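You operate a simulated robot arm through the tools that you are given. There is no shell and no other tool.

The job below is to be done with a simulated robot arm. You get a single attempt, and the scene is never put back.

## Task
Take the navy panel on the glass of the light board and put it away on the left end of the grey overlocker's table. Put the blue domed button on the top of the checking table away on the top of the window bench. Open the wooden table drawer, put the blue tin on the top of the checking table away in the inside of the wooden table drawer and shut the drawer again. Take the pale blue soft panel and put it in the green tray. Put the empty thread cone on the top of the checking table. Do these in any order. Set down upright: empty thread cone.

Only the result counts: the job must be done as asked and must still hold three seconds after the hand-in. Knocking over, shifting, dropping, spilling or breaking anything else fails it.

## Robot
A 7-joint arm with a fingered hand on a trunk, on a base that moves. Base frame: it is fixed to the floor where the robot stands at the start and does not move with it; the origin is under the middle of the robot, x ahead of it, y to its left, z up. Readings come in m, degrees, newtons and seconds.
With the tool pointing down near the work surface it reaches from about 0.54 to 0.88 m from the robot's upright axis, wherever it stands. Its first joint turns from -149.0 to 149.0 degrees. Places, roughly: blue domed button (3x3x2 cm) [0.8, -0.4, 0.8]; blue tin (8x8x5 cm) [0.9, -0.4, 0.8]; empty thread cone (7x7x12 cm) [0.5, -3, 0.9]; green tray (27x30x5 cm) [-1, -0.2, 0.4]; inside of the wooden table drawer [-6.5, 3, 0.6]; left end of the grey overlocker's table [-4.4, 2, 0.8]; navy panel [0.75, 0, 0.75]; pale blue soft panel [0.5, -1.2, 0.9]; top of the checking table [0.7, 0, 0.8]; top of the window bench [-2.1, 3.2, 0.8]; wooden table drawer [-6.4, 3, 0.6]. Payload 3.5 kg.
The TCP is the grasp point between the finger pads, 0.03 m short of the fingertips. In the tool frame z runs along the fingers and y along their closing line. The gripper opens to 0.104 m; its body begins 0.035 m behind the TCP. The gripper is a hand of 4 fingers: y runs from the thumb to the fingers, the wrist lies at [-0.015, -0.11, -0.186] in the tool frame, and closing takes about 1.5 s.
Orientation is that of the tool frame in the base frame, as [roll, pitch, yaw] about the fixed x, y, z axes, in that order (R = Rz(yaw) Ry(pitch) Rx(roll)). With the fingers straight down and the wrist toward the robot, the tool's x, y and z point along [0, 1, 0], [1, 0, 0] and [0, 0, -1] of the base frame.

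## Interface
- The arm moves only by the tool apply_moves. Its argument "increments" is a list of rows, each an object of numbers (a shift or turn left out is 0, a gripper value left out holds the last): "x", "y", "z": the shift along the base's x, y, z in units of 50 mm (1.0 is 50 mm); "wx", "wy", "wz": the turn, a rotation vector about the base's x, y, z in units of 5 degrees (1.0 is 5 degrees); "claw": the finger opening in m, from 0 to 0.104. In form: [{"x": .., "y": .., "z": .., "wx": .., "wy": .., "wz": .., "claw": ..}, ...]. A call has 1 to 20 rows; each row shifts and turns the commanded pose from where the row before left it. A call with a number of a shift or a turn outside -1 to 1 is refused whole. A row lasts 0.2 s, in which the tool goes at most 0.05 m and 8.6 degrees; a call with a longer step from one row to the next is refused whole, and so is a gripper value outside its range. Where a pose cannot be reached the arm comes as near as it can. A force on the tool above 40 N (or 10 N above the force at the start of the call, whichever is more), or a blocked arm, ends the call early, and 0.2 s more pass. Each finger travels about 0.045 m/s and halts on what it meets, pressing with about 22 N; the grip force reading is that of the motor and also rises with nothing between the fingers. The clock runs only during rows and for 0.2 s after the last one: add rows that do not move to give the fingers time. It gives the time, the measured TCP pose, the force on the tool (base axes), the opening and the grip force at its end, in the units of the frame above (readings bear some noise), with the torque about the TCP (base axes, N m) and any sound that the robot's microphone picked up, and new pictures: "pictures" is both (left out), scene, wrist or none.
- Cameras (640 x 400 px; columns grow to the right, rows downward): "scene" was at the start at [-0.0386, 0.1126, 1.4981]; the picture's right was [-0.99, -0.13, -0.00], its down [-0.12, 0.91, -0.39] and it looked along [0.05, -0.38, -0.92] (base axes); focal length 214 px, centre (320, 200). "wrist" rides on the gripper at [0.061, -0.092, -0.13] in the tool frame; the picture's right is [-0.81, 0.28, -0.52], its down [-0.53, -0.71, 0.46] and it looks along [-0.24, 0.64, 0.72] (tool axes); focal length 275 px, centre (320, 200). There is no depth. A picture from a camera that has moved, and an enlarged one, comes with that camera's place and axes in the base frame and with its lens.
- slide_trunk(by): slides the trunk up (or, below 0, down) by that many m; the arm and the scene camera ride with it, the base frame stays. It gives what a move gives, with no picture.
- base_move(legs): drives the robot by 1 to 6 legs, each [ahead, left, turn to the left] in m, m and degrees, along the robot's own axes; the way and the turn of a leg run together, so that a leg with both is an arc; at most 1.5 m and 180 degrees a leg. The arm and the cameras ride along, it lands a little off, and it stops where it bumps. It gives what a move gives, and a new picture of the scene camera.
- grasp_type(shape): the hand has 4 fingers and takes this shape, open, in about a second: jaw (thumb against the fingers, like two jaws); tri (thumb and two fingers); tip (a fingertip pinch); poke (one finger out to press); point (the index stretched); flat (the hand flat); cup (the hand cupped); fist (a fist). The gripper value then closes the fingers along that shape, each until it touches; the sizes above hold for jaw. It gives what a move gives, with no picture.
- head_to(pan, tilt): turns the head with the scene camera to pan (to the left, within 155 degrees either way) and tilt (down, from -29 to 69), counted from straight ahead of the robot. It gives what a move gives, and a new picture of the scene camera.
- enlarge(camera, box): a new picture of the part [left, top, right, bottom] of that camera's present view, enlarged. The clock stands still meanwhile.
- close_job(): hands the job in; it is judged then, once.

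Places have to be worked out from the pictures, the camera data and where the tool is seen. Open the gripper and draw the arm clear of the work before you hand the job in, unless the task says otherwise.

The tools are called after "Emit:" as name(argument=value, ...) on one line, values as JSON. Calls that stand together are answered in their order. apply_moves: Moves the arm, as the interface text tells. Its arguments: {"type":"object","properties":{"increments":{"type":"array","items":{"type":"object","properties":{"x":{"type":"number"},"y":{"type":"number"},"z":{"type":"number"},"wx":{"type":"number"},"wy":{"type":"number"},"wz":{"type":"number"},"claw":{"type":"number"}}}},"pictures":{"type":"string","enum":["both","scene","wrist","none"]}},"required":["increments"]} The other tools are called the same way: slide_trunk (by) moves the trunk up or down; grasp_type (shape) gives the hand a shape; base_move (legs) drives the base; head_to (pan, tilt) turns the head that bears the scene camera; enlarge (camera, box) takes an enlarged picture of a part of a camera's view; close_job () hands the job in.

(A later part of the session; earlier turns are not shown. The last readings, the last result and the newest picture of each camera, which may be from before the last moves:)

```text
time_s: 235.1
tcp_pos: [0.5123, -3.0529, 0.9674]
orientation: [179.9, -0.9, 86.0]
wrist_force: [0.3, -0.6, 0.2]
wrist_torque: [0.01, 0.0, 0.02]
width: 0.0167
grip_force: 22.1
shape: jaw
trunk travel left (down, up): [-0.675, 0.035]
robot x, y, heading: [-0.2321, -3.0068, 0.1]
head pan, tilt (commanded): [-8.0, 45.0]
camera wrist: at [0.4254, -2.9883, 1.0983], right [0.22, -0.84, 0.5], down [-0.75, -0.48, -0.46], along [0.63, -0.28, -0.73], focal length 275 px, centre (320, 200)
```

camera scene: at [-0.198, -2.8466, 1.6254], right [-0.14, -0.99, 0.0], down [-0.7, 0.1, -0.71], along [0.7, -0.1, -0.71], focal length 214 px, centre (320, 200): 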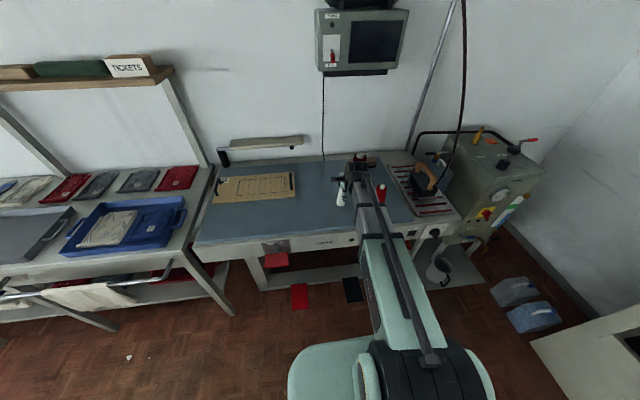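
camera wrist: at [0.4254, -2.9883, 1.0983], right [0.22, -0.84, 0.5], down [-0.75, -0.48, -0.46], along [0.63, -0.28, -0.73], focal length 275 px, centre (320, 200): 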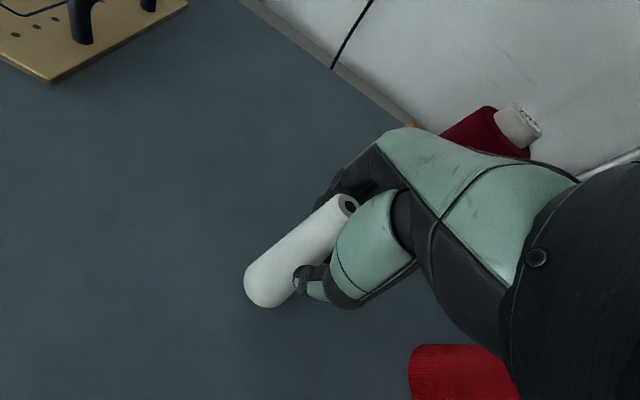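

The grip is narrow (17 mm) and the cone seems off to the camera side of the fingers by about a centimetre. I'll reopen and look before re-centring.

Emit:
apply_moves(increments=[{"claw": 0.03}, {"claw": 0.045}, {"claw": 0.06}, {}, {}], pictures="wrist")

Emit:
enlarge(camera="wrist", box=[200, 140, 440, 340])

Emit:
enlarge(camera="scene", box=[310, 140, 390, 200])

```text
time_s: 236.3
tcp_pos: [0.5139, -3.0524, 0.9669]
orientation: [179.9, -0.9, 86.0]
wrist_force: [-0.2, -0.1, 0.0]
wrist_torque: [-0.03, -0.01, -0.01]
width: 0.0596
grip_force: 0.0
shape: jaw
trunk travel left (down, up): [-0.675, 0.035]
robot x, y, heading: [-0.2304, -3.0016, 0.1]
head pan, tilt (commanded): [-8.0, 45.0]
camera wrist: at [0.4254, -2.9883, 1.0983], right [0.22, -0.84, 0.5], down [-0.75, -0.48, -0.46], along [0.63, -0.28, -0.73], focal length 275 px, centre (320, 200)
```

wrist: 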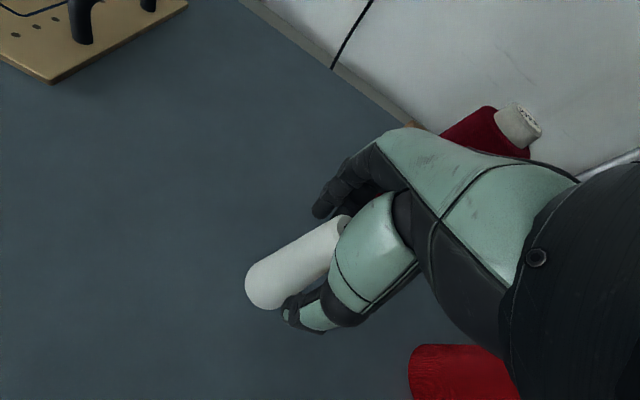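

```text
2.00 times, centred on (320, 240) of wrist
camera zoom: at [0.4254, -2.9883, 1.0983], right [0.22, -0.84, 0.5], down [-0.75, -0.48, -0.46], along [0.63, -0.28, -0.73], focal length 551 px, centre (320, 120)
```

zoom: 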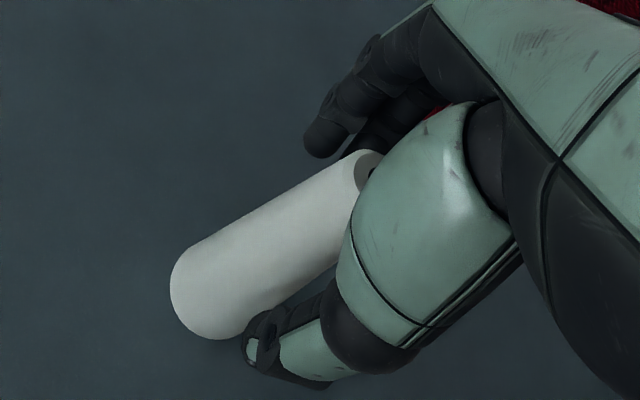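

```text
6.67 times, centred on (350, 170) of scene
camera zoom: at [-0.198, -2.8466, 1.6254], right [-0.14, -0.99, 0.0], down [-0.7, 0.1, -0.71], along [0.7, -0.1, -0.71], focal length 1430 px, centre (120, 400)
```

zoom: 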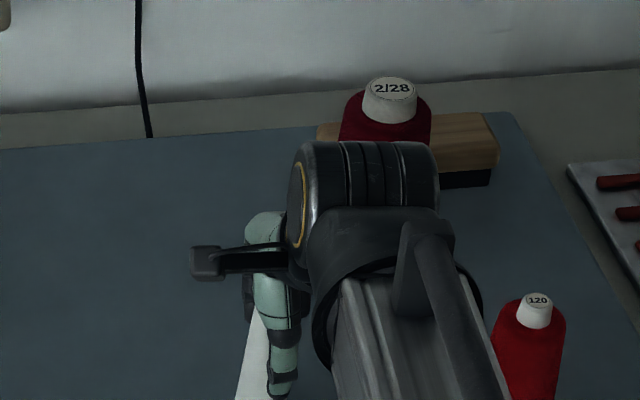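

Recomputing, the cone's axis is at [0.520, −3.054], laterally aligned and about 7 mm beyond the grasp point, so the 17 mm reading was a true grip near its narrow top. I'll centre, go 12 mm lower and grip again.

Emit:
apply_moves(increments=[{"x": 0.12, "z": -0.12}, {"z": -0.12}, {"claw": 0.04}, {"claw": 0.02}, {"claw": 0.0}, {}, {}, {}, {}], pictures="wrist")

Emit:
apply_moves(increments=[{"z": 0.2}, {"z": 0.4}, {"z": 0.6}, {"z": 0.6}, {}], pictures="both")

```text
time_s: 238.3
tcp_pos: [0.5193, -3.0509, 0.9566]
orientation: [179.9, -0.9, 86.2]
wrist_force: [-0.8, 0.8, -0.8]
wrist_torque: [0.02, 0.0, -0.01]
width: 0.0218
grip_force: 21.5
shape: jaw
trunk travel left (down, up): [-0.675, 0.035]
robot x, y, heading: [-0.2324, -3.0108, 0.0]
head pan, tilt (commanded): [-8.0, 45.0]
camera wrist: at [0.4317, -2.9874, 1.087], right [0.22, -0.84, 0.5], down [-0.75, -0.48, -0.46], along [0.63, -0.28, -0.73], focal length 275 px, centre (320, 200)
```

wrist: 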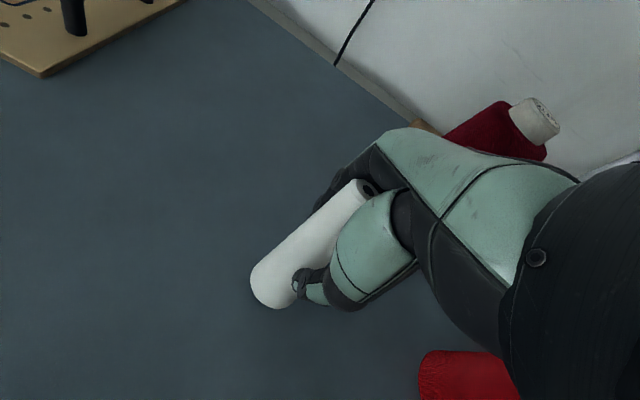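

```text
time_s: 239.5
tcp_pos: [0.5198, -3.0492, 1.046]
orientation: [179.9, -0.9, 86.1]
wrist_force: [0.2, -0.2, -0.5]
wrist_torque: [0.0, -0.02, 0.04]
width: 0.0218
grip_force: 22.0
shape: jaw
trunk travel left (down, up): [-0.675, 0.035]
robot x, y, heading: [-0.2329, -3.006, -0.2]
head pan, tilt (commanded): [-8.0, 45.0]
camera scene: at [-0.198, -2.8466, 1.6254], right [-0.14, -0.99, 0.0], down [-0.7, 0.1, -0.71], along [0.7, -0.1, -0.71], focal length 214 px, centre (320, 200)
camera wrist: at [0.432, -2.985, 1.1777], right [0.22, -0.84, 0.5], down [-0.75, -0.47, -0.46], along [0.63, -0.28, -0.73], focal length 275 px, centre (320, 200)
```

scene: 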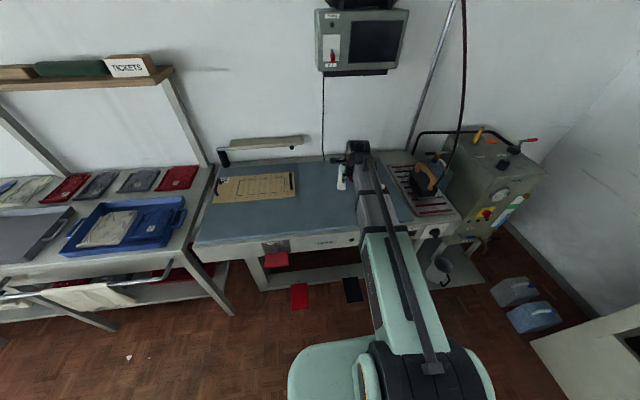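
wrist: 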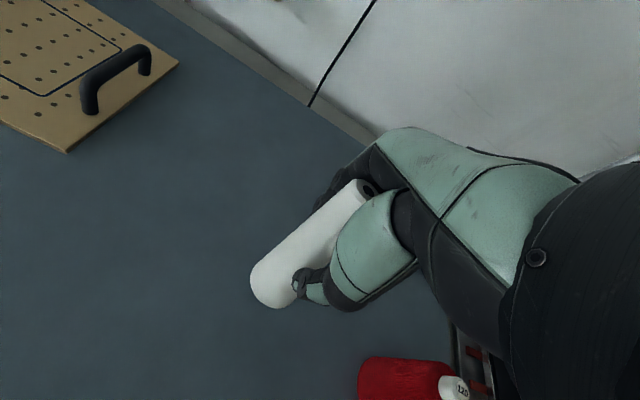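

The cone is lifted cleanly. I'll raise it, tuck the arm to the right again and drive left back to the checking table.

Emit:
apply_moves(increments=[{"z": 0.9}, {"z": 0.9}, {"z": 0.7}, {"x": -0.655, "y": -0.657, "wz": -0.854}, {"x": -0.655, "y": -0.657, "wz": -0.854}, {"x": -0.655, "y": -0.657, "wz": -0.854}, {"x": -0.655, "y": -0.657, "wz": -0.854}, {"x": -0.655, "y": -0.657, "wz": -0.854}, {"x": -0.655, "y": -0.657, "wz": -0.854}, {"x": -0.655, "y": -0.657, "wz": -0.854}, {"x": -0.655, "y": -0.657, "wz": -0.854}, {"x": -0.65, "y": -0.72, "wz": -0.854}, {"x": -0.65, "y": -0.7, "wz": -0.854}, {"x": -0.68, "y": -0.674, "wz": -0.854}, {"x": -0.732, "y": -0.614, "wz": -0.854}, {}], pictures="wrist")

Emit:
base_move(legs=[[0, 1.3, 0], [0, 1.3, 0]])

```text
time_s: 242.9
tcp_pos: [0.1207, -3.4527, 1.1701]
orientation: [180.0, -0.9, 34.8]
wrist_force: [-0.2, 0.6, 0.3]
wrist_torque: [0.01, -0.01, -0.03]
width: 0.0213
grip_force: 21.8
shape: jaw
trunk travel left (down, up): [-0.675, 0.035]
robot x, y, heading: [-0.2323, -3.0073, 0.1]
head pan, tilt (commanded): [-8.0, 45.0]
camera wrist: at [0.1165, -3.3435, 1.3018], right [-0.52, -0.69, 0.5], down [-0.84, 0.29, -0.46], along [0.18, -0.66, -0.73], focal length 275 px, centre (320, 200)
```

wrist: 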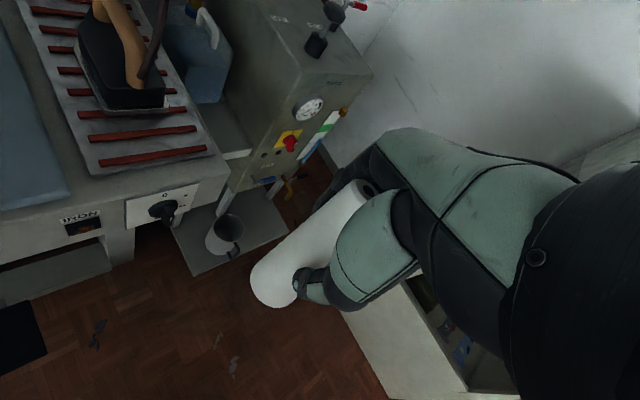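

```text
time_s: 255.5
tcp_pos: [0.1136, -0.8739, 1.1707]
orientation: [179.9, -0.9, 34.0]
wrist_force: [-0.7, 1.2, 0.1]
wrist_torque: [-0.04, 0.01, -0.01]
width: 0.0213
grip_force: 22.0
shape: jaw
trunk travel left (down, up): [-0.675, 0.035]
robot x, y, heading: [-0.2345, -0.4195, -0.8]
head pan, tilt (commanded): [-8.0, 45.0]
camera scene: at [-0.196, -0.264, 1.6254], right [-0.15, -0.99, 0.0], down [-0.7, 0.11, -0.71], along [0.7, -0.11, -0.71], focal length 214 px, centre (320, 200)
```

scene: 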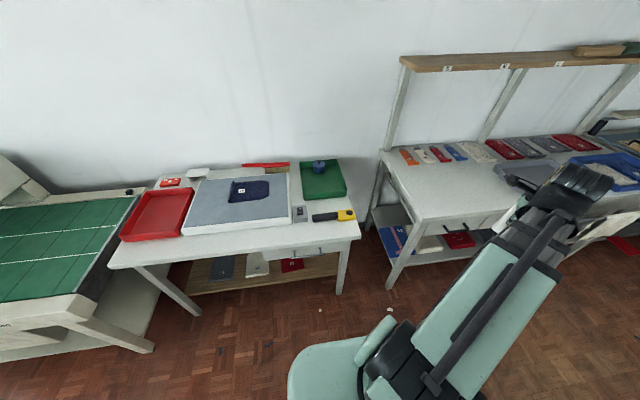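

Back by the table at [−0.23, −0.42]. I'll move left to about y=0.15 so a free strip at the front of the table is in reach.

Emit:
base_move(legs=[[0, 0.57, 0.8]])

Emit:
head_to(pan=-5, tilt=55)

Emit:
enlarge(camera="scene", box=[200, 100, 440, 250])

```text
time_s: 258.7
tcp_pos: [0.126, -0.2925, 1.1704]
orientation: [179.9, -0.9, 35.2]
wrist_force: [-0.4, -0.3, 0.2]
wrist_torque: [-0.04, 0.01, -0.02]
width: 0.0214
grip_force: 21.4
shape: jaw
trunk travel left (down, up): [-0.675, 0.035]
robot x, y, heading: [-0.2309, 0.1495, 0.4]
head pan, tilt (commanded): [-8.0, 45.0]
camera scene: at [-0.1962, 0.3104, 1.6253], right [-0.13, -0.99, 0.0], down [-0.7, 0.09, -0.71], along [0.7, -0.1, -0.71], focal length 214 px, centre (320, 200)
```

scene: 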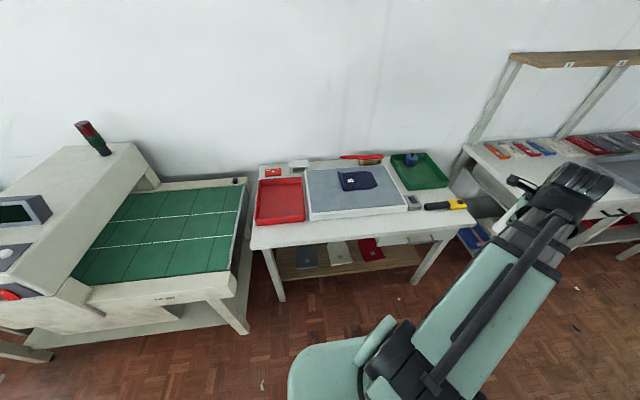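

```text
time_s: 259.4
tcp_pos: [0.1251, -0.2932, 1.1705]
orientation: [179.8, -0.9, 35.1]
wrist_force: [-0.4, -0.7, -0.4]
wrist_torque: [-0.02, -0.01, 0.0]
width: 0.0216
grip_force: 21.9
shape: jaw
trunk travel left (down, up): [-0.675, 0.035]
robot x, y, heading: [-0.2302, 0.1486, 0.2]
head pan, tilt (commanded): [-5.0, 55.0]
camera scene: at [-0.2049, 0.3149, 1.612], right [-0.08, -1.0, 0.0], down [-0.82, 0.07, -0.57], along [0.57, -0.05, -0.82], focal length 214 px, centre (320, 200)
```

scene: 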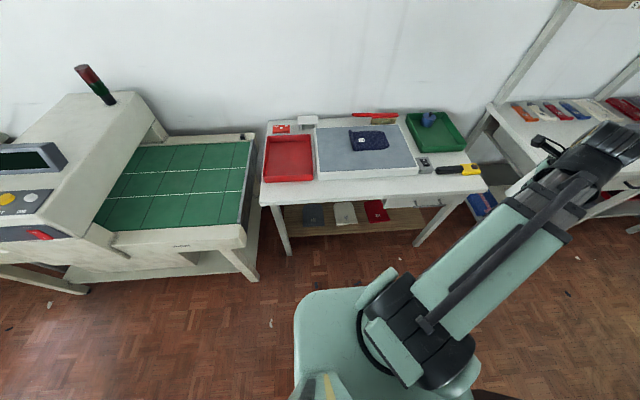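

```text
2.67 times, centred on (320, 175) of scene
camera zoom: at [-0.2049, 0.3149, 1.612], right [-0.08, -1.0, 0.0], down [-0.82, 0.07, -0.57], along [0.57, -0.05, -0.82], focal length 572 px, centre (320, 267)
```

zoom: 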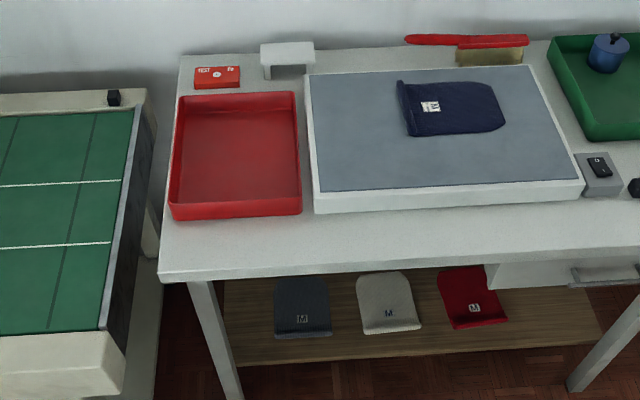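

The free strip in front of the light board spans x≈0.37–0.49; I'll set the cone at about [0.428, 0.19]. Swinging the arm over now.

Emit:
apply_moves(increments=[{"x": 0.6, "y": 0.74, "wz": 0.917}, {"x": 0.6, "y": 0.74, "wz": 0.917}, {"x": 0.6, "y": 0.74, "wz": 0.917}, {"x": 0.6, "y": 0.74, "wz": 0.917}, {"x": 0.6, "y": 0.74, "wz": 0.917}, {"x": 0.6, "y": 0.74, "wz": 0.917}, {"x": 0.41, "y": 0.87, "wz": 0.917}, {"x": 0.41, "y": 0.87, "wz": 0.917}, {"x": 0.41, "y": 0.87, "wz": 0.917}, {"x": 0.41, "y": 0.87, "wz": 0.917}, {"x": 0.41, "y": 0.87, "wz": 0.917}, {"x": 0.41, "y": 0.87, "wz": 0.917}, {"z": -0.8}, {"z": -0.8}, {"z": -0.6}, {}], pictures="both")

Emit:
enlarge(camera="scene", box=[260, 100, 420, 200])

```text
time_s: 262.9
tcp_pos: [0.4292, 0.1895, 1.0601]
orientation: [179.9, -0.9, 90.1]
wrist_force: [0.4, 0.3, -0.5]
wrist_torque: [0.02, 0.01, 0.02]
width: 0.0213
grip_force: 21.9
shape: jaw
trunk travel left (down, up): [-0.675, 0.035]
robot x, y, heading: [-0.2285, 0.1505, 0.1]
head pan, tilt (commanded): [-5.0, 55.0]
camera scene: at [-0.2049, 0.3148, 1.612], right [-0.08, -1.0, 0.0], down [-0.82, 0.07, -0.57], along [0.57, -0.05, -0.82], focal length 214 px, centre (320, 200)
camera wrist: at [0.3374, 0.2479, 1.1907], right [0.28, -0.82, 0.5], down [-0.71, -0.53, -0.47], along [0.65, -0.23, -0.73], focal length 275 px, centre (320, 200)
```

scene: 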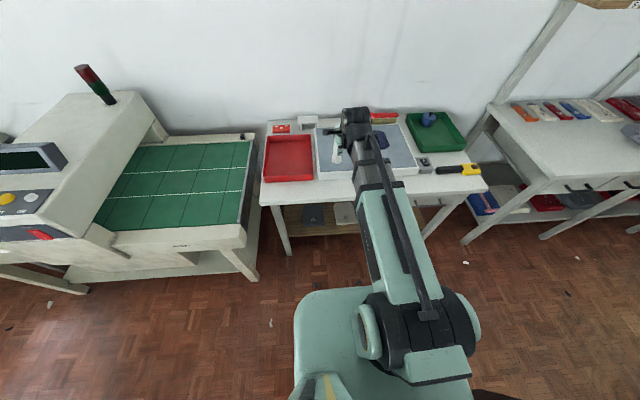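
wrist: 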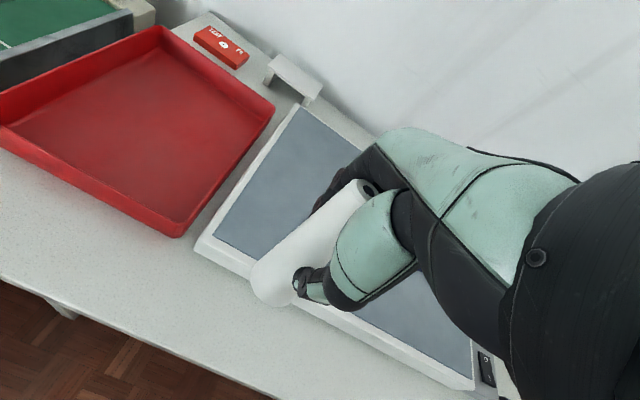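

```text
4.00 times, centred on (340, 150) of scene
camera zoom: at [-0.2049, 0.3148, 1.612], right [-0.08, -1.0, 0.0], down [-0.82, 0.07, -0.57], along [0.57, -0.05, -0.82], focal length 858 px, centre (240, 400)
```

zoom: 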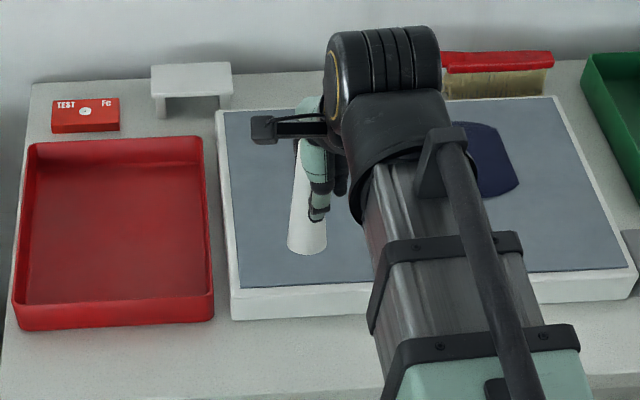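

The cone's foot is over [0.425, 0.19], mid-strip (board front at x≈0.483, table edge ≈0.363). Lowering toward the surface.

Emit:
apply_moves(increments=[{"z": -0.8}, {"z": -0.8}, {"z": -0.6}, {"z": -0.4}, {"z": -0.2}, {}], pictures="wrist")

Emit:
apply_moves(increments=[{"z": -0.08}, {"z": -0.08}, {"z": -0.08}, {}], pictures="none")

```text
time_s: 264.2
tcp_pos: [0.4287, 0.19, 0.9205]
orientation: [179.9, -0.9, 90.1]
wrist_force: [-1.2, -0.2, -0.3]
wrist_torque: [-0.04, -0.01, 0.02]
width: 0.0212
grip_force: 22.1
shape: jaw
trunk travel left (down, up): [-0.675, 0.035]
robot x, y, heading: [-0.2295, 0.1486, 0.2]
head pan, tilt (commanded): [-5.0, 55.0]
camera wrist: at [0.3365, 0.2472, 1.0519], right [0.28, -0.82, 0.5], down [-0.71, -0.53, -0.46], along [0.65, -0.23, -0.73], focal length 275 px, centre (320, 200)
```

wrist: 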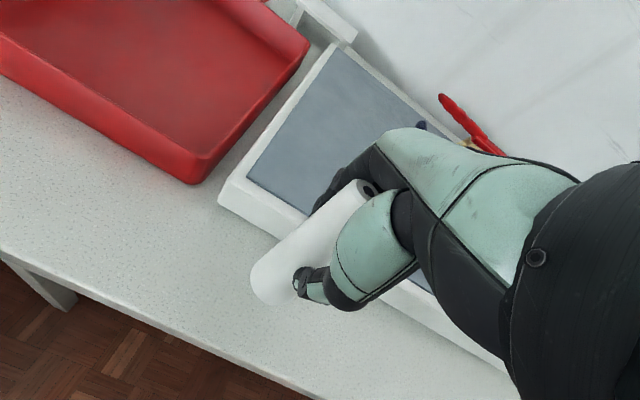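

```text
time_s: 265.2
tcp_pos: [0.4283, 0.1905, 0.9096]
orientation: [179.9, -0.9, 90.0]
wrist_force: [-1.0, 0.1, -0.1]
wrist_torque: [0.02, -0.03, -0.03]
width: 0.0211
grip_force: 22.1
shape: jaw
trunk travel left (down, up): [-0.675, 0.035]
robot x, y, heading: [-0.23, 0.1533, 0.4]
head pan, tilt (commanded): [-5.0, 55.0]
```

Nothing touched yet at 0.910; I'll continue with 3 mm steps.

Emit:
apply_moves(increments=[{"z": -0.06}, {"z": -0.06}, {"z": -0.06}, {}], pictures="none")

Emit:
apply_moves(increments=[{"z": -0.06}, {"z": -0.06}, {}], pictures="none")

Emit:
apply_moves(increments=[{"z": -0.05}, {"z": -0.05}, {}], pictures="wrist")

```text
time_s: 266.2
tcp_pos: [0.4291, 0.1907, 0.8992]
orientation: [179.8, -0.9, 90.1]
wrist_force: [-0.3, -0.6, 0.2]
wrist_torque: [0.01, 0.01, 0.02]
width: 0.0213
grip_force: 22.5
shape: jaw
trunk travel left (down, up): [-0.675, 0.035]
robot x, y, heading: [-0.2329, 0.15, 0.4]
head pan, tilt (commanded): [-5.0, 55.0]
```

```text
time_s: 267.1
tcp_pos: [0.4284, 0.1896, 0.8925]
orientation: [179.9, -1.0, 90.2]
wrist_force: [-0.2, 0.2, -0.4]
wrist_torque: [0.0, 0.0, -0.01]
width: 0.0212
grip_force: 22.0
shape: jaw
trunk travel left (down, up): [-0.675, 0.035]
robot x, y, heading: [-0.2288, 0.1509, 0.3]
head pan, tilt (commanded): [-5.0, 55.0]
```

```text
time_s: 267.9
tcp_pos: [0.4284, 0.1892, 0.8882]
orientation: [179.9, -0.9, 90.1]
wrist_force: [-0.7, 0.3, -0.7]
wrist_torque: [-0.01, -0.01, -0.02]
width: 0.0213
grip_force: 22.0
shape: jaw
trunk travel left (down, up): [-0.675, 0.035]
robot x, y, heading: [-0.2297, 0.1525, 0.3]
head pan, tilt (commanded): [-5.0, 55.0]
camera wrist: at [0.3365, 0.2472, 1.0193], right [0.28, -0.82, 0.5], down [-0.71, -0.53, -0.46], along [0.65, -0.23, -0.73], focal length 275 px, centre (320, 200)
```

wrist: 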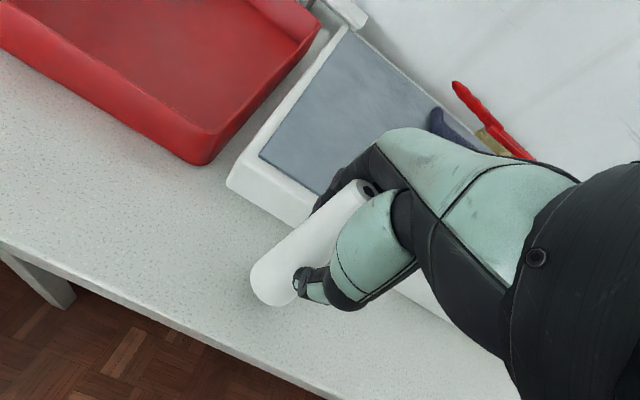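

Emit:
apply_moves(increments=[{"z": -0.05}, {"z": -0.05}, {}], pictures="none")

Emit:
apply_moves(increments=[{"z": -0.05}, {"z": -0.05}, {}], pictures="none")

Emit:
apply_moves(increments=[{"z": -0.05}, {}], pictures="none")

```text
time_s: 268.6
tcp_pos: [0.4283, 0.19, 0.8835]
orientation: [179.9, -0.9, 90.1]
wrist_force: [0.3, -0.1, -0.7]
wrist_torque: [0.04, 0.0, 0.04]
width: 0.0212
grip_force: 22.4
shape: jaw
trunk travel left (down, up): [-0.675, 0.035]
robot x, y, heading: [-0.2299, 0.1468, 0.2]
head pan, tilt (commanded): [-5.0, 55.0]
```

```text
time_s: 269.4
tcp_pos: [0.4288, 0.1891, 0.8774]
orientation: [179.9, -0.9, 90.1]
wrist_force: [0.7, -0.2, -0.1]
wrist_torque: [0.0, 0.0, 0.04]
width: 0.0212
grip_force: 22.4
shape: jaw
trunk travel left (down, up): [-0.675, 0.035]
robot x, y, heading: [-0.2248, 0.1554, 0.4]
head pan, tilt (commanded): [-5.0, 55.0]
```

```text
time_s: 270.1
tcp_pos: [0.4287, 0.1889, 0.8767]
orientation: [179.9, -0.9, 90.2]
wrist_force: [0.6, 0.2, 0.3]
wrist_torque: [-0.01, 0.0, 0.01]
width: 0.0215
grip_force: 22.2
shape: jaw
trunk travel left (down, up): [-0.675, 0.035]
robot x, y, heading: [-0.2303, 0.1528, 0.3]
head pan, tilt (commanded): [-5.0, 55.0]
```

Still free at 0.877; the surface must be slightly lower. Continuing carefully.

Emit:
apply_moves(increments=[{"z": -0.05}, {"z": -0.05}, {}], pictures="none")

Emit:
apply_moves(increments=[{"z": -0.05}, {"z": -0.05}, {}], pictures="wrist")

Emit:
enlarge(camera="scene", box=[280, 130, 400, 205])

```text
time_s: 270.9
tcp_pos: [0.4278, 0.1894, 0.8733]
orientation: [179.7, -0.9, 90.1]
wrist_force: [-4.7, -1.9, 21.4]
wrist_torque: [0.0, 0.01, -0.01]
width: 0.0225
grip_force: 21.6
shape: jaw
trunk travel left (down, up): [-0.675, 0.035]
robot x, y, heading: [-0.2318, 0.1536, 0.4]
head pan, tilt (commanded): [-5.0, 55.0]
```

```text
time_s: 271.6
tcp_pos: [0.4249, 0.1901, 0.8685]
orientation: [179.7, -0.8, 90.2]
wrist_force: [-11.6, -8.1, 31.7]
wrist_torque: [-0.21, 0.32, -0.02]
width: 0.0246
grip_force: 22.5
shape: jaw
trunk travel left (down, up): [-0.675, 0.035]
robot x, y, heading: [-0.2307, 0.1507, 0.3]
head pan, tilt (commanded): [-5.0, 55.0]
camera wrist: at [0.3334, 0.2472, 0.9992], right [0.27, -0.82, 0.51], down [-0.71, -0.53, -0.47], along [0.65, -0.23, -0.73], focal length 275 px, centre (320, 200)
```

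wrist: 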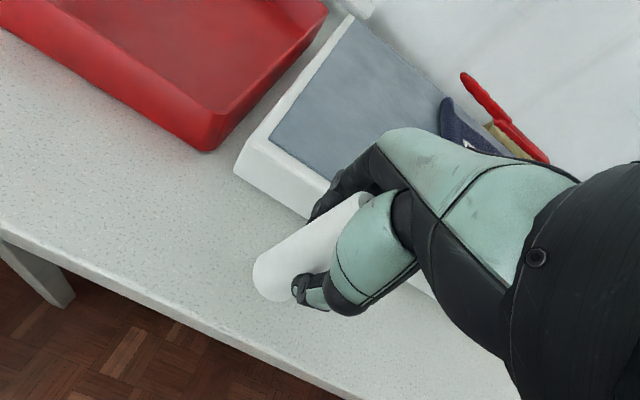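

```text
5.33 times, centred on (340, 168) of scene
camera zoom: at [-0.2091, 0.3138, 1.6123], right [-0.08, -1.0, 0.0], down [-0.81, 0.07, -0.58], along [0.57, -0.05, -0.82], focal length 1144 px, centre (213, 373)
```

zoom: 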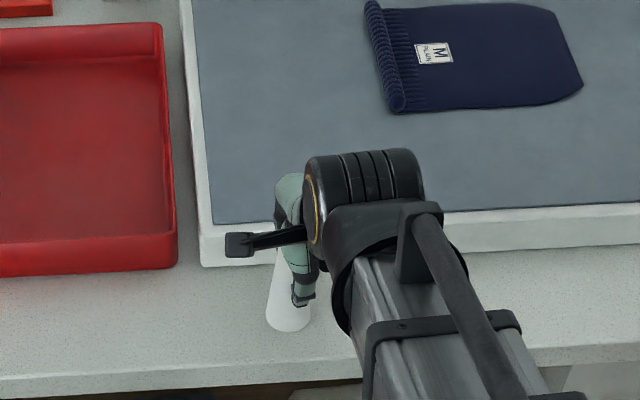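

Contact at TCP z≈0.874; I pressed a little too far (the grip slid slightly down the cone). I'll ease up 5 mm to relax the force and check.

Emit:
apply_moves(increments=[{"z": 0.06}, {"z": 0.04}, {}], pictures="wrist")

Emit:
enlarge(camera="wrist", box=[220, 140, 420, 320])

```text
time_s: 272.4
tcp_pos: [0.4289, 0.1894, 0.8709]
orientation: [179.8, -1.0, 90.1]
wrist_force: [-3.0, -2.5, 7.2]
wrist_torque: [-0.11, 0.08, 0.01]
width: 0.0227
grip_force: 21.8
shape: jaw
trunk travel left (down, up): [-0.675, 0.035]
robot x, y, heading: [-0.2302, 0.1498, 0.2]
head pan, tilt (commanded): [-5.0, 55.0]
camera wrist: at [0.3361, 0.2483, 1.002], right [0.28, -0.82, 0.5], down [-0.71, -0.53, -0.47], along [0.65, -0.23, -0.73], focal length 275 px, centre (320, 200)
```

wrist: 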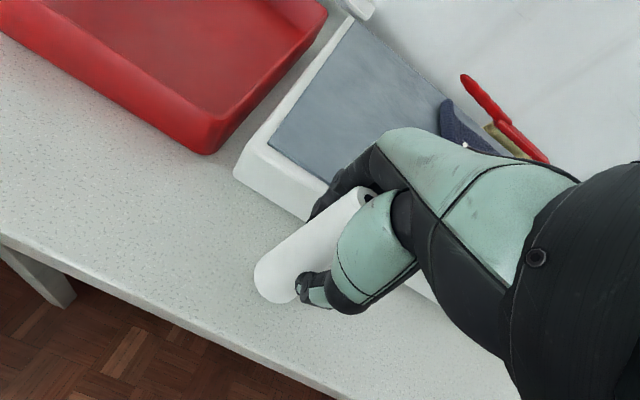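

```text
2.22 times, centred on (320, 230) of wrist
camera zoom: at [0.3361, 0.2483, 1.002], right [0.28, -0.82, 0.5], down [-0.71, -0.53, -0.47], along [0.65, -0.23, -0.73], focal length 612 px, centre (320, 133)
```

zoom: 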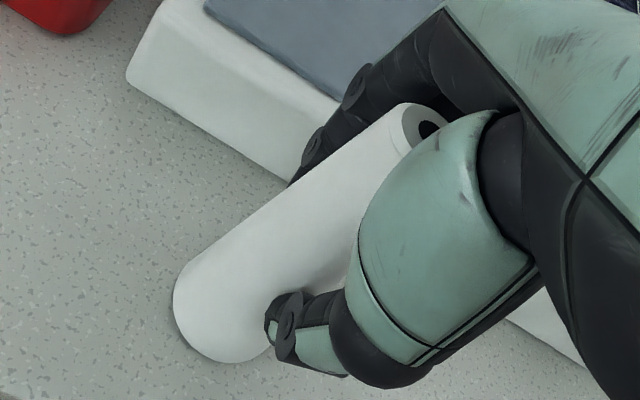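

Force is down to 7 N with the cone's foot on the table. I'll release gently and check that it stands.

Emit:
apply_moves(increments=[{"z": 0.03}, {"claw": 0.03}, {"claw": 0.038}, {"claw": 0.046}, {"claw": 0.054}, {"claw": 0.06}, {}, {}], pictures="wrist")

Emit:
enlarge(camera="scene", box=[280, 130, 400, 205])

```text
time_s: 274.2
tcp_pos: [0.4286, 0.1907, 0.8725]
orientation: [179.8, -0.9, 90.1]
wrist_force: [0.3, 0.2, 0.5]
wrist_torque: [0.0, 0.01, 0.0]
width: 0.0592
grip_force: 0.1
shape: jaw
trunk travel left (down, up): [-0.675, 0.035]
robot x, y, heading: [-0.2266, 0.1499, 0.5]
head pan, tilt (commanded): [-5.0, 55.0]
camera wrist: at [0.3361, 0.2482, 1.0035], right [0.28, -0.82, 0.5], down [-0.71, -0.53, -0.46], along [0.65, -0.23, -0.73], focal length 275 px, centre (320, 200)
```

wrist: 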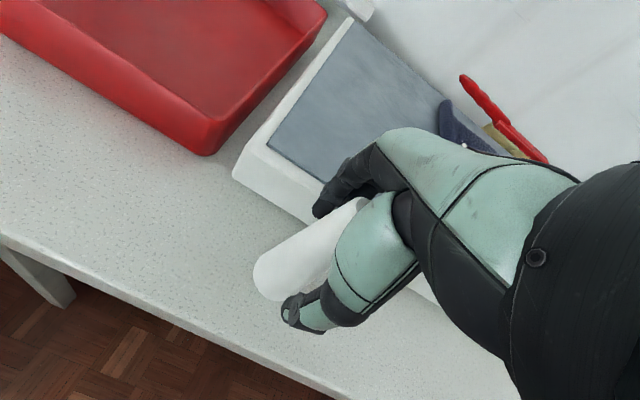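

```text
5.33 times, centred on (340, 168) of scene
camera zoom: at [-0.2049, 0.3149, 1.612], right [-0.08, -1.0, 0.0], down [-0.82, 0.07, -0.57], along [0.57, -0.05, -0.82], focal length 1144 px, centre (213, 373)
```

zoom: 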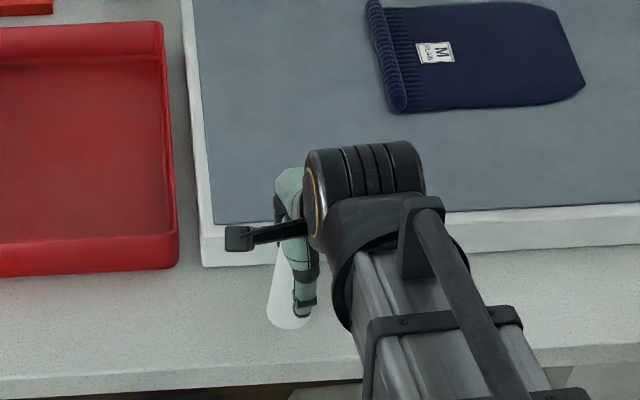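

The cone stands free between the open fingers. I'll rise straight up, slowly at first.

Emit:
apply_moves(increments=[{"z": 0.2, "claw": 0.07}, {"z": 0.3}, {"z": 0.4}, {"z": 0.5}, {"z": 0.7}, {"z": 0.8}, {"z": 0.8}, {}], pictures="both")

```text
time_s: 276.1
tcp_pos: [0.4285, 0.1897, 1.0581]
orientation: [179.8, -0.8, 90.1]
wrist_force: [0.4, 0.0, -0.2]
wrist_torque: [0.05, -0.05, -0.02]
width: 0.0696
grip_force: 0.0
shape: jaw
trunk travel left (down, up): [-0.675, 0.035]
robot x, y, heading: [-0.2312, 0.1499, 0.3]
head pan, tilt (commanded): [-5.0, 55.0]
camera scene: at [-0.2049, 0.3149, 1.612], right [-0.08, -1.0, 0.0], down [-0.82, 0.07, -0.57], along [0.57, -0.05, -0.82], focal length 214 px, centre (320, 200)
camera wrist: at [0.3365, 0.2477, 1.1888], right [0.28, -0.82, 0.5], down [-0.71, -0.53, -0.46], along [0.65, -0.23, -0.73], focal length 275 px, centre (320, 200)
```

scene: 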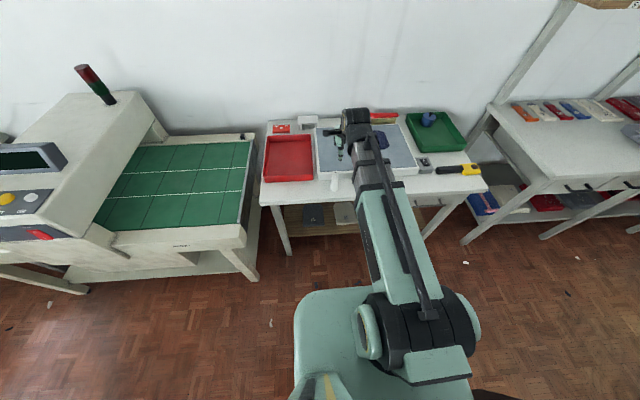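
wrist: 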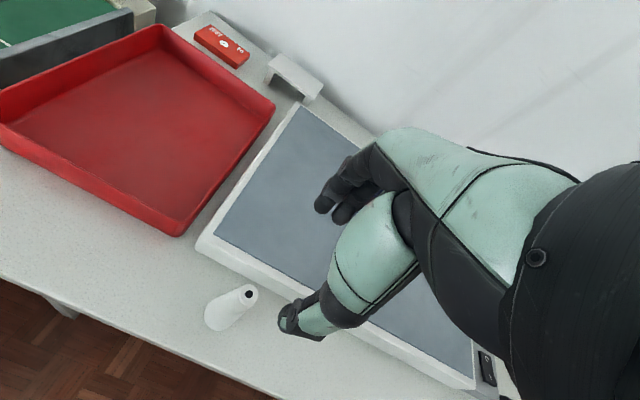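

The cone stands upright on the checking table. Now the navy panel: it's near [0.70, −0.04] on the light board, so I'll shift right and forward with the hand high above the table.

Emit:
base_move(legs=[[0, -0.2, -0.3], [0.2, 0, 0]])

Emit:
apply_moves(increments=[{"x": 0.4, "y": -0.2}, {}], pictures="wrist")

Emit:
enlarge(camera="scene", box=[240, 60, 440, 185])

```text
time_s: 278.9
tcp_pos: [0.6328, -0.0126, 1.0575]
orientation: [-180.0, -0.8, 90.0]
wrist_force: [0.2, 0.2, -0.5]
wrist_torque: [0.01, 0.02, -0.02]
width: 0.0699
grip_force: 0.0
shape: jaw
trunk travel left (down, up): [-0.675, 0.035]
robot x, y, heading: [-0.0294, -0.048, 0.0]
head pan, tilt (commanded): [-5.0, 55.0]
camera scene: at [-0.0013, 0.1148, 1.6119], right [-0.08, -1.0, 0.0], down [-0.82, 0.07, -0.57], along [0.57, -0.05, -0.82], focal length 214 px, centre (320, 200)
```

scene: 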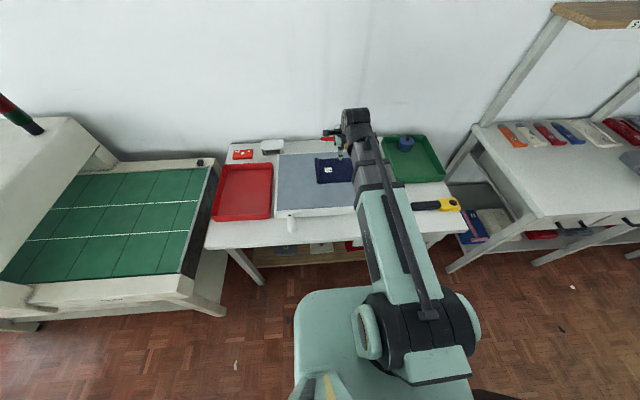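

```text
time_s: 279.4
tcp_pos: [0.6504, -0.0221, 1.0572]
orientation: [179.9, -0.9, 90.0]
wrist_force: [0.3, 1.6, 0.4]
wrist_torque: [0.01, -0.01, 0.03]
width: 0.0694
grip_force: 0.0
shape: jaw
trunk travel left (down, up): [-0.675, 0.035]
robot x, y, heading: [-0.0262, -0.0502, 0.3]
head pan, tilt (commanded): [-5.0, 55.0]
camera wrist: at [0.5581, 0.0371, 1.1886], right [0.27, -0.82, 0.5], down [-0.71, -0.53, -0.47], along [0.65, -0.23, -0.73], focal length 275 px, centre (320, 200)
```

wrist: 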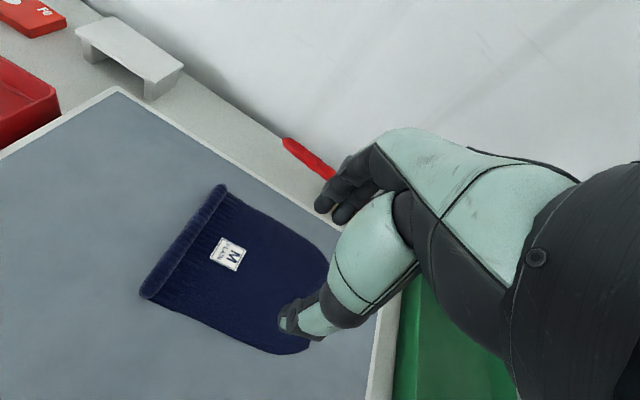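

```text
3.20 times, centred on (340, 122) of scene
camera zoom: at [-0.0027, 0.1148, 1.612], right [-0.08, -1.0, 0.0], down [-0.82, 0.07, -0.57], along [0.57, -0.05, -0.82], focal length 686 px, centre (256, 448)
```

zoom: 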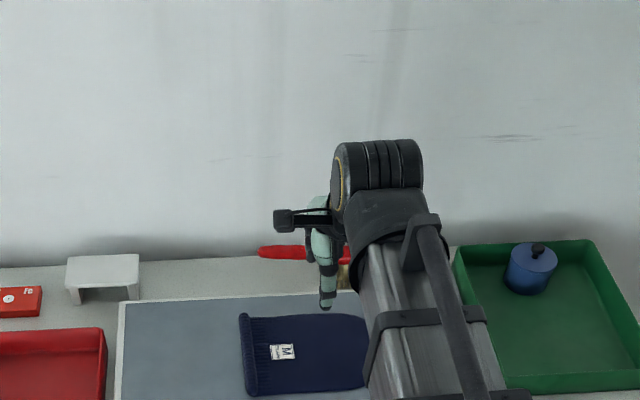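

The navy panel shows a thick ribbed roll at its left end. I'll zoom the wrist view to judge its thickness.

Emit:
enlarge(camera="wrist", box=[120, 160, 360, 360])

```text
2.00 times, centred on (240, 260) of wrist
camera zoom: at [0.5581, 0.0371, 1.1886], right [0.27, -0.82, 0.5], down [-0.71, -0.53, -0.47], along [0.65, -0.23, -0.73], focal length 551 px, centre (480, 80)
```

zoom: 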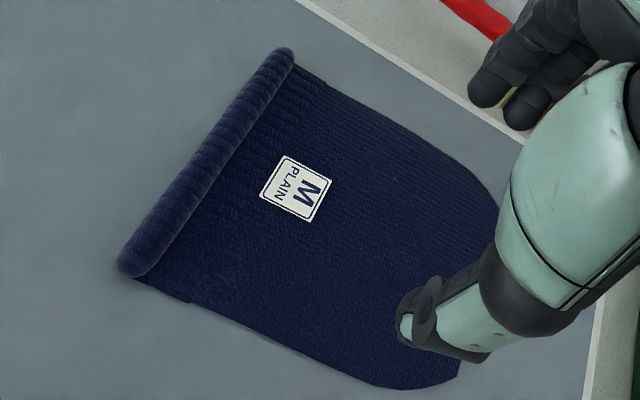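

The roll runs along x from 0.63 to 0.79 at y≈0.067, about 2–2.5 cm thick: a good thing to grip across. I'll turn the hand so it closes along y and go over the roll's middle.

Emit:
apply_moves(increments=[{"x": 0.067, "y": 0.1, "wz": -1, "claw": 0.06}, {"x": 0.067, "y": 0.1, "wz": -1}, {"x": 0.067, "y": 0.1, "wz": -1}, {"x": 0.067, "y": 0.1, "wz": -1}, {"x": 0.067, "y": 0.1, "wz": -1}, {"x": 0.067, "y": 0.1, "wz": -1}, {"x": 0.067, "y": 0.1, "wz": -1}, {"x": 0.067, "y": 0.1, "wz": -1}, {"x": 0.067, "y": 0.1, "wz": -1}, {"x": 0.067, "y": 0.1, "wz": -1}, {"x": 0.067, "y": 0.1, "wz": -1}, {"x": 0.067, "y": 0.1, "wz": -1}, {"x": 0.067, "y": 0.1, "wz": -1}, {"x": 0.067, "y": 0.1, "wz": -1}, {"x": 0.067, "y": 0.1, "wz": -1}, {"x": 0.067, "y": 0.1, "wz": -1}, {"x": 0.067, "y": 0.1, "wz": -1}, {"x": 0.067, "y": 0.1, "wz": -1}, {}], pictures="both")

```text
time_s: 283.4
tcp_pos: [0.7122, 0.0689, 1.0563]
orientation: [179.9, -0.8, -0.1]
wrist_force: [0.5, 0.5, -0.1]
wrist_torque: [0.01, 0.01, -0.01]
width: 0.0603
grip_force: 0.0
shape: jaw
trunk travel left (down, up): [-0.675, 0.035]
robot x, y, heading: [-0.0288, -0.0464, 0.2]
head pan, tilt (commanded): [-5.0, 55.0]
camera scene: at [-0.0026, 0.1148, 1.612], right [-0.08, -1.0, 0.0], down [-0.82, 0.07, -0.57], along [0.57, -0.05, -0.82], focal length 214 px, centre (320, 200)
camera wrist: at [0.771, 0.1593, 1.1884], right [-0.82, -0.27, 0.5], down [-0.52, 0.71, -0.47], along [-0.23, -0.65, -0.73], focal length 275 px, centre (320, 200)
```

scene: 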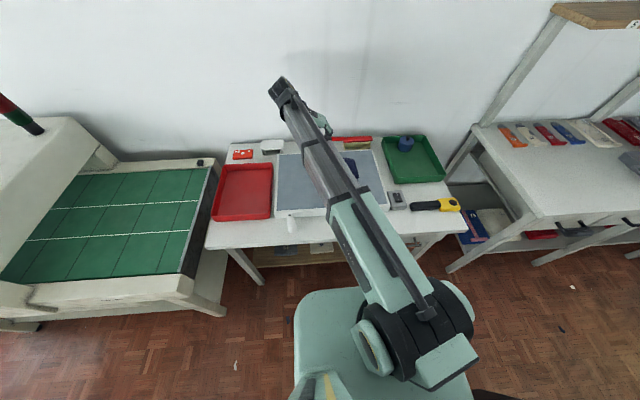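
wrist: 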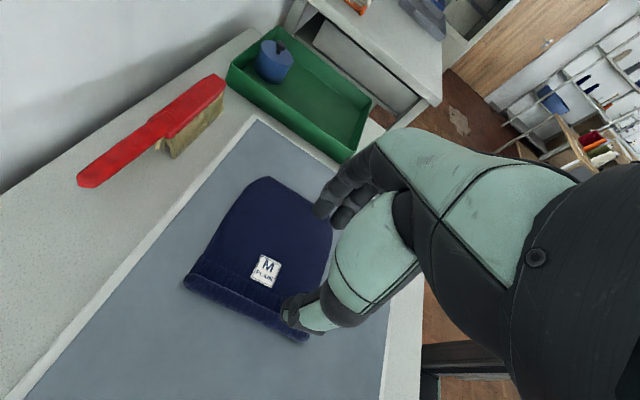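

The pose is reachable; the roll's centre reads about [0.70, 0.064]. I'll shift slightly and lower to just above the board.

Emit:
apply_moves(increments=[{"x": -0.16, "y": -0.08, "z": -0.8}, {"z": -0.8}, {"z": -0.8}, {"z": -0.5}, {}], pictures="wrist")

Emit:
enlarge(camera="wrist", box=[140, 140, 380, 340])

```text
time_s: 284.6
tcp_pos: [0.7049, 0.0634, 0.9107]
orientation: [179.9, -0.8, 0.0]
wrist_force: [-0.7, 0.7, -0.1]
wrist_torque: [-0.01, -0.01, 0.02]
width: 0.0603
grip_force: 0.0
shape: jaw
trunk travel left (down, up): [-0.675, 0.035]
robot x, y, heading: [-0.0302, -0.0478, 0.4]
head pan, tilt (commanded): [-5.0, 55.0]
camera wrist: at [0.7634, 0.1549, 1.0431], right [-0.82, -0.27, 0.5], down [-0.52, 0.71, -0.47], along [-0.23, -0.65, -0.73], focal length 275 px, centre (320, 200)
```

wrist: 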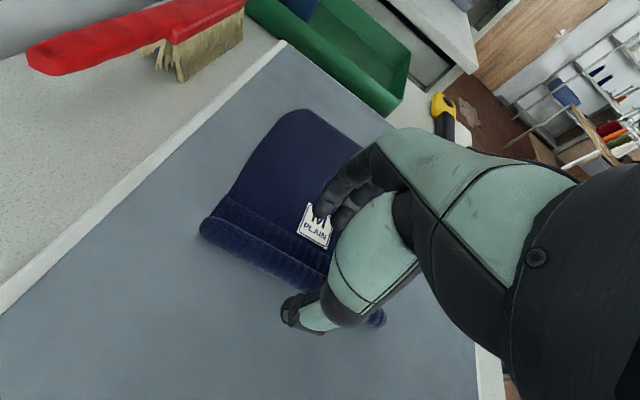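

```text
2.00 times, centred on (260, 240) of wrist
camera zoom: at [0.7634, 0.1549, 1.0431], right [-0.82, -0.27, 0.5], down [-0.52, 0.71, -0.47], along [-0.23, -0.65, -0.73], focal length 551 px, centre (440, 120)
```

zoom: 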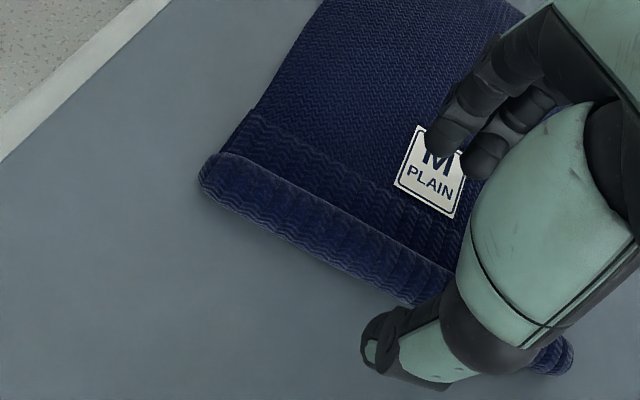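

The roll lies along y≈0.064, midway between thumb and fingers. Lowering in small steps to contact.

Emit:
apply_moves(increments=[{"z": -0.3}, {"z": -0.2}, {"z": -0.08}, {}], pictures="none")

Emit:
apply_moves(increments=[{"z": -0.06}, {"z": -0.06}, {}], pictures="none")

Emit:
apply_moves(increments=[{"z": -0.06}, {"z": -0.06}, {}], pictures="wrist")

```text
time_s: 285.6
tcp_pos: [0.7035, 0.0639, 0.8849]
orientation: [179.8, -1.1, 0.0]
wrist_force: [2.3, -1.0, 23.3]
wrist_torque: [-0.87, -0.12, 0.12]
width: 0.0604
grip_force: 0.1
shape: jaw
trunk travel left (down, up): [-0.675, 0.035]
robot x, y, heading: [-0.0265, -0.044, 0.2]
head pan, tilt (commanded): [-5.0, 55.0]
```

```text
time_s: 286.1
tcp_pos: [0.7054, 0.0626, 0.8865]
orientation: [179.5, -1.4, -0.2]
wrist_force: [-1.1, 1.2, 24.0]
wrist_torque: [-0.97, 0.0, 0.0]
width: 0.0599
grip_force: 0.0
shape: jaw
trunk travel left (down, up): [-0.675, 0.035]
robot x, y, heading: [-0.0292, -0.0491, 0.1]
head pan, tilt (commanded): [-5.0, 55.0]
stopped in row 2: the force on the tool passed its limit at 44 N (the readings are from after the stop); the commanded pose is now the measured one
```

```text
time_s: 286.5
tcp_pos: [0.7052, 0.0626, 0.886]
orientation: [179.3, -1.6, -0.1]
wrist_force: [-2.3, -0.1, 24.2]
wrist_torque: [-0.85, 0.03, -0.05]
width: 0.0594
grip_force: 0.2
shape: jaw
trunk travel left (down, up): [-0.675, 0.035]
robot x, y, heading: [-0.0284, -0.0487, 0.2]
head pan, tilt (commanded): [-5.0, 55.0]
stopped in row 2: the force on the tool passed its limit at 44 N (the readings are from after the stop); the commanded pose is now the measured one
camera wrist: at [0.7625, 0.155, 1.0162], right [-0.82, -0.27, 0.5], down [-0.52, 0.71, -0.48], along [-0.22, -0.65, -0.72], focal length 275 px, centre (320, 200)
```

wrist: 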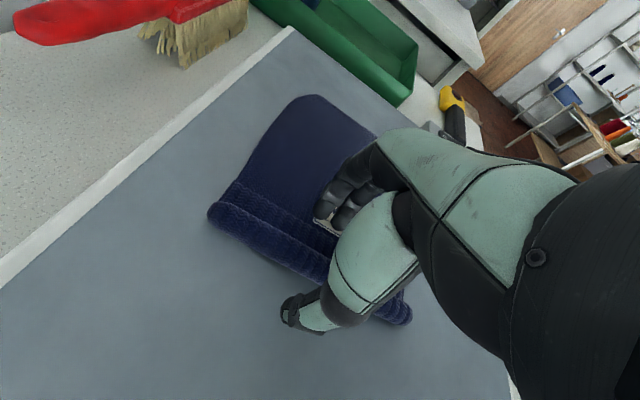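

The fingers met the panel's top (torque shows contact on the finger side) while the thumb is still above the board. I'll lift slightly and tilt the hand ~12° so the thumb goes lower, scooping under the roll.

Emit:
apply_moves(increments=[{"z": 0.3}, {"wx": -0.8, "y": 0.05, "z": 0.1}, {"wx": -0.8, "y": 0.05}, {"wx": -0.8, "y": 0.04}, {}], pictures="none")

Emit:
apply_moves(increments=[{"z": -0.2}, {"z": -0.15}, {"z": -0.08}, {}], pictures="wrist")

```text
time_s: 287.7
tcp_pos: [0.7062, 0.0706, 0.903]
orientation: [167.5, -1.3, 0.2]
wrist_force: [-0.6, -0.3, 0.5]
wrist_torque: [-0.01, -0.02, 0.01]
width: 0.0601
grip_force: 0.0
shape: jaw
trunk travel left (down, up): [-0.675, 0.035]
robot x, y, heading: [-0.0231, -0.0442, 0.4]
head pan, tilt (commanded): [-5.0, 55.0]
```

```text
time_s: 288.6
tcp_pos: [0.7058, 0.0717, 0.8876]
orientation: [167.3, -1.9, 0.4]
wrist_force: [-0.5, 3.9, 27.3]
wrist_torque: [1.1, -0.11, 0.05]
width: 0.0588
grip_force: 0.0
shape: jaw
trunk travel left (down, up): [-0.675, 0.035]
robot x, y, heading: [-0.0278, -0.0468, 0.3]
head pan, tilt (commanded): [-5.0, 55.0]
stopped in row 4: the force on the tool passed its limit at 45 N (the readings are from after the stop); the commanded pose is now the measured one
camera wrist: at [0.7627, 0.1889, 0.9968], right [-0.83, -0.16, 0.54], down [-0.52, 0.59, -0.62], along [-0.22, -0.79, -0.57], focal length 275 px, centre (320, 200)
```

wrist: 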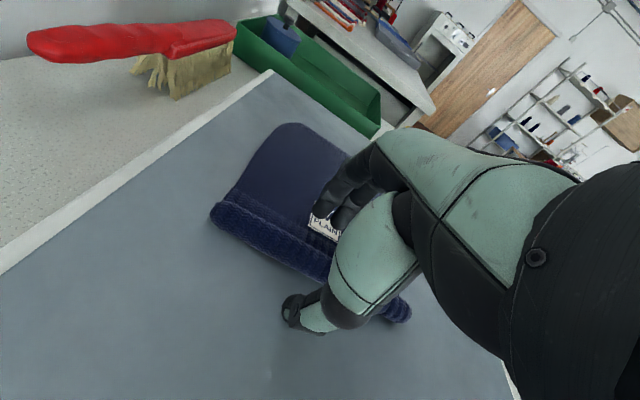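

Now only the thumb touches, so the panel body is in fact thin and the upright pose was right. I'll lift, undo most of the tilt and lower to light contact again.

Emit:
apply_moves(increments=[{"z": 0.3}, {"wx": 0.8, "y": -0.05}, {"wx": 0.8, "y": -0.05}, {"wx": 0.4, "y": -0.03}, {}], pictures="none")

Emit:
apply_moves(increments=[{"z": -0.2}, {"z": -0.1}, {}], pictures="none")

```text
time_s: 289.8
tcp_pos: [0.7067, 0.0635, 0.9004]
orientation: [177.5, -1.5, 0.0]
wrist_force: [-0.7, 0.9, 0.6]
wrist_torque: [-0.03, 0.05, 0.02]
width: 0.06
grip_force: 0.1
shape: jaw
trunk travel left (down, up): [-0.675, 0.035]
robot x, y, heading: [-0.025, -0.0467, 0.0]
head pan, tilt (commanded): [-5.0, 55.0]
```

```text
time_s: 290.6
tcp_pos: [0.7063, 0.0646, 0.8852]
orientation: [177.4, -1.7, -0.1]
wrist_force: [0.0, -0.2, 5.0]
wrist_torque: [-0.19, 0.04, 0.03]
width: 0.0597
grip_force: 0.1
shape: jaw
trunk travel left (down, up): [-0.675, 0.035]
robot x, y, heading: [-0.0287, -0.0484, 0.2]
head pan, tilt (commanded): [-5.0, 55.0]
```

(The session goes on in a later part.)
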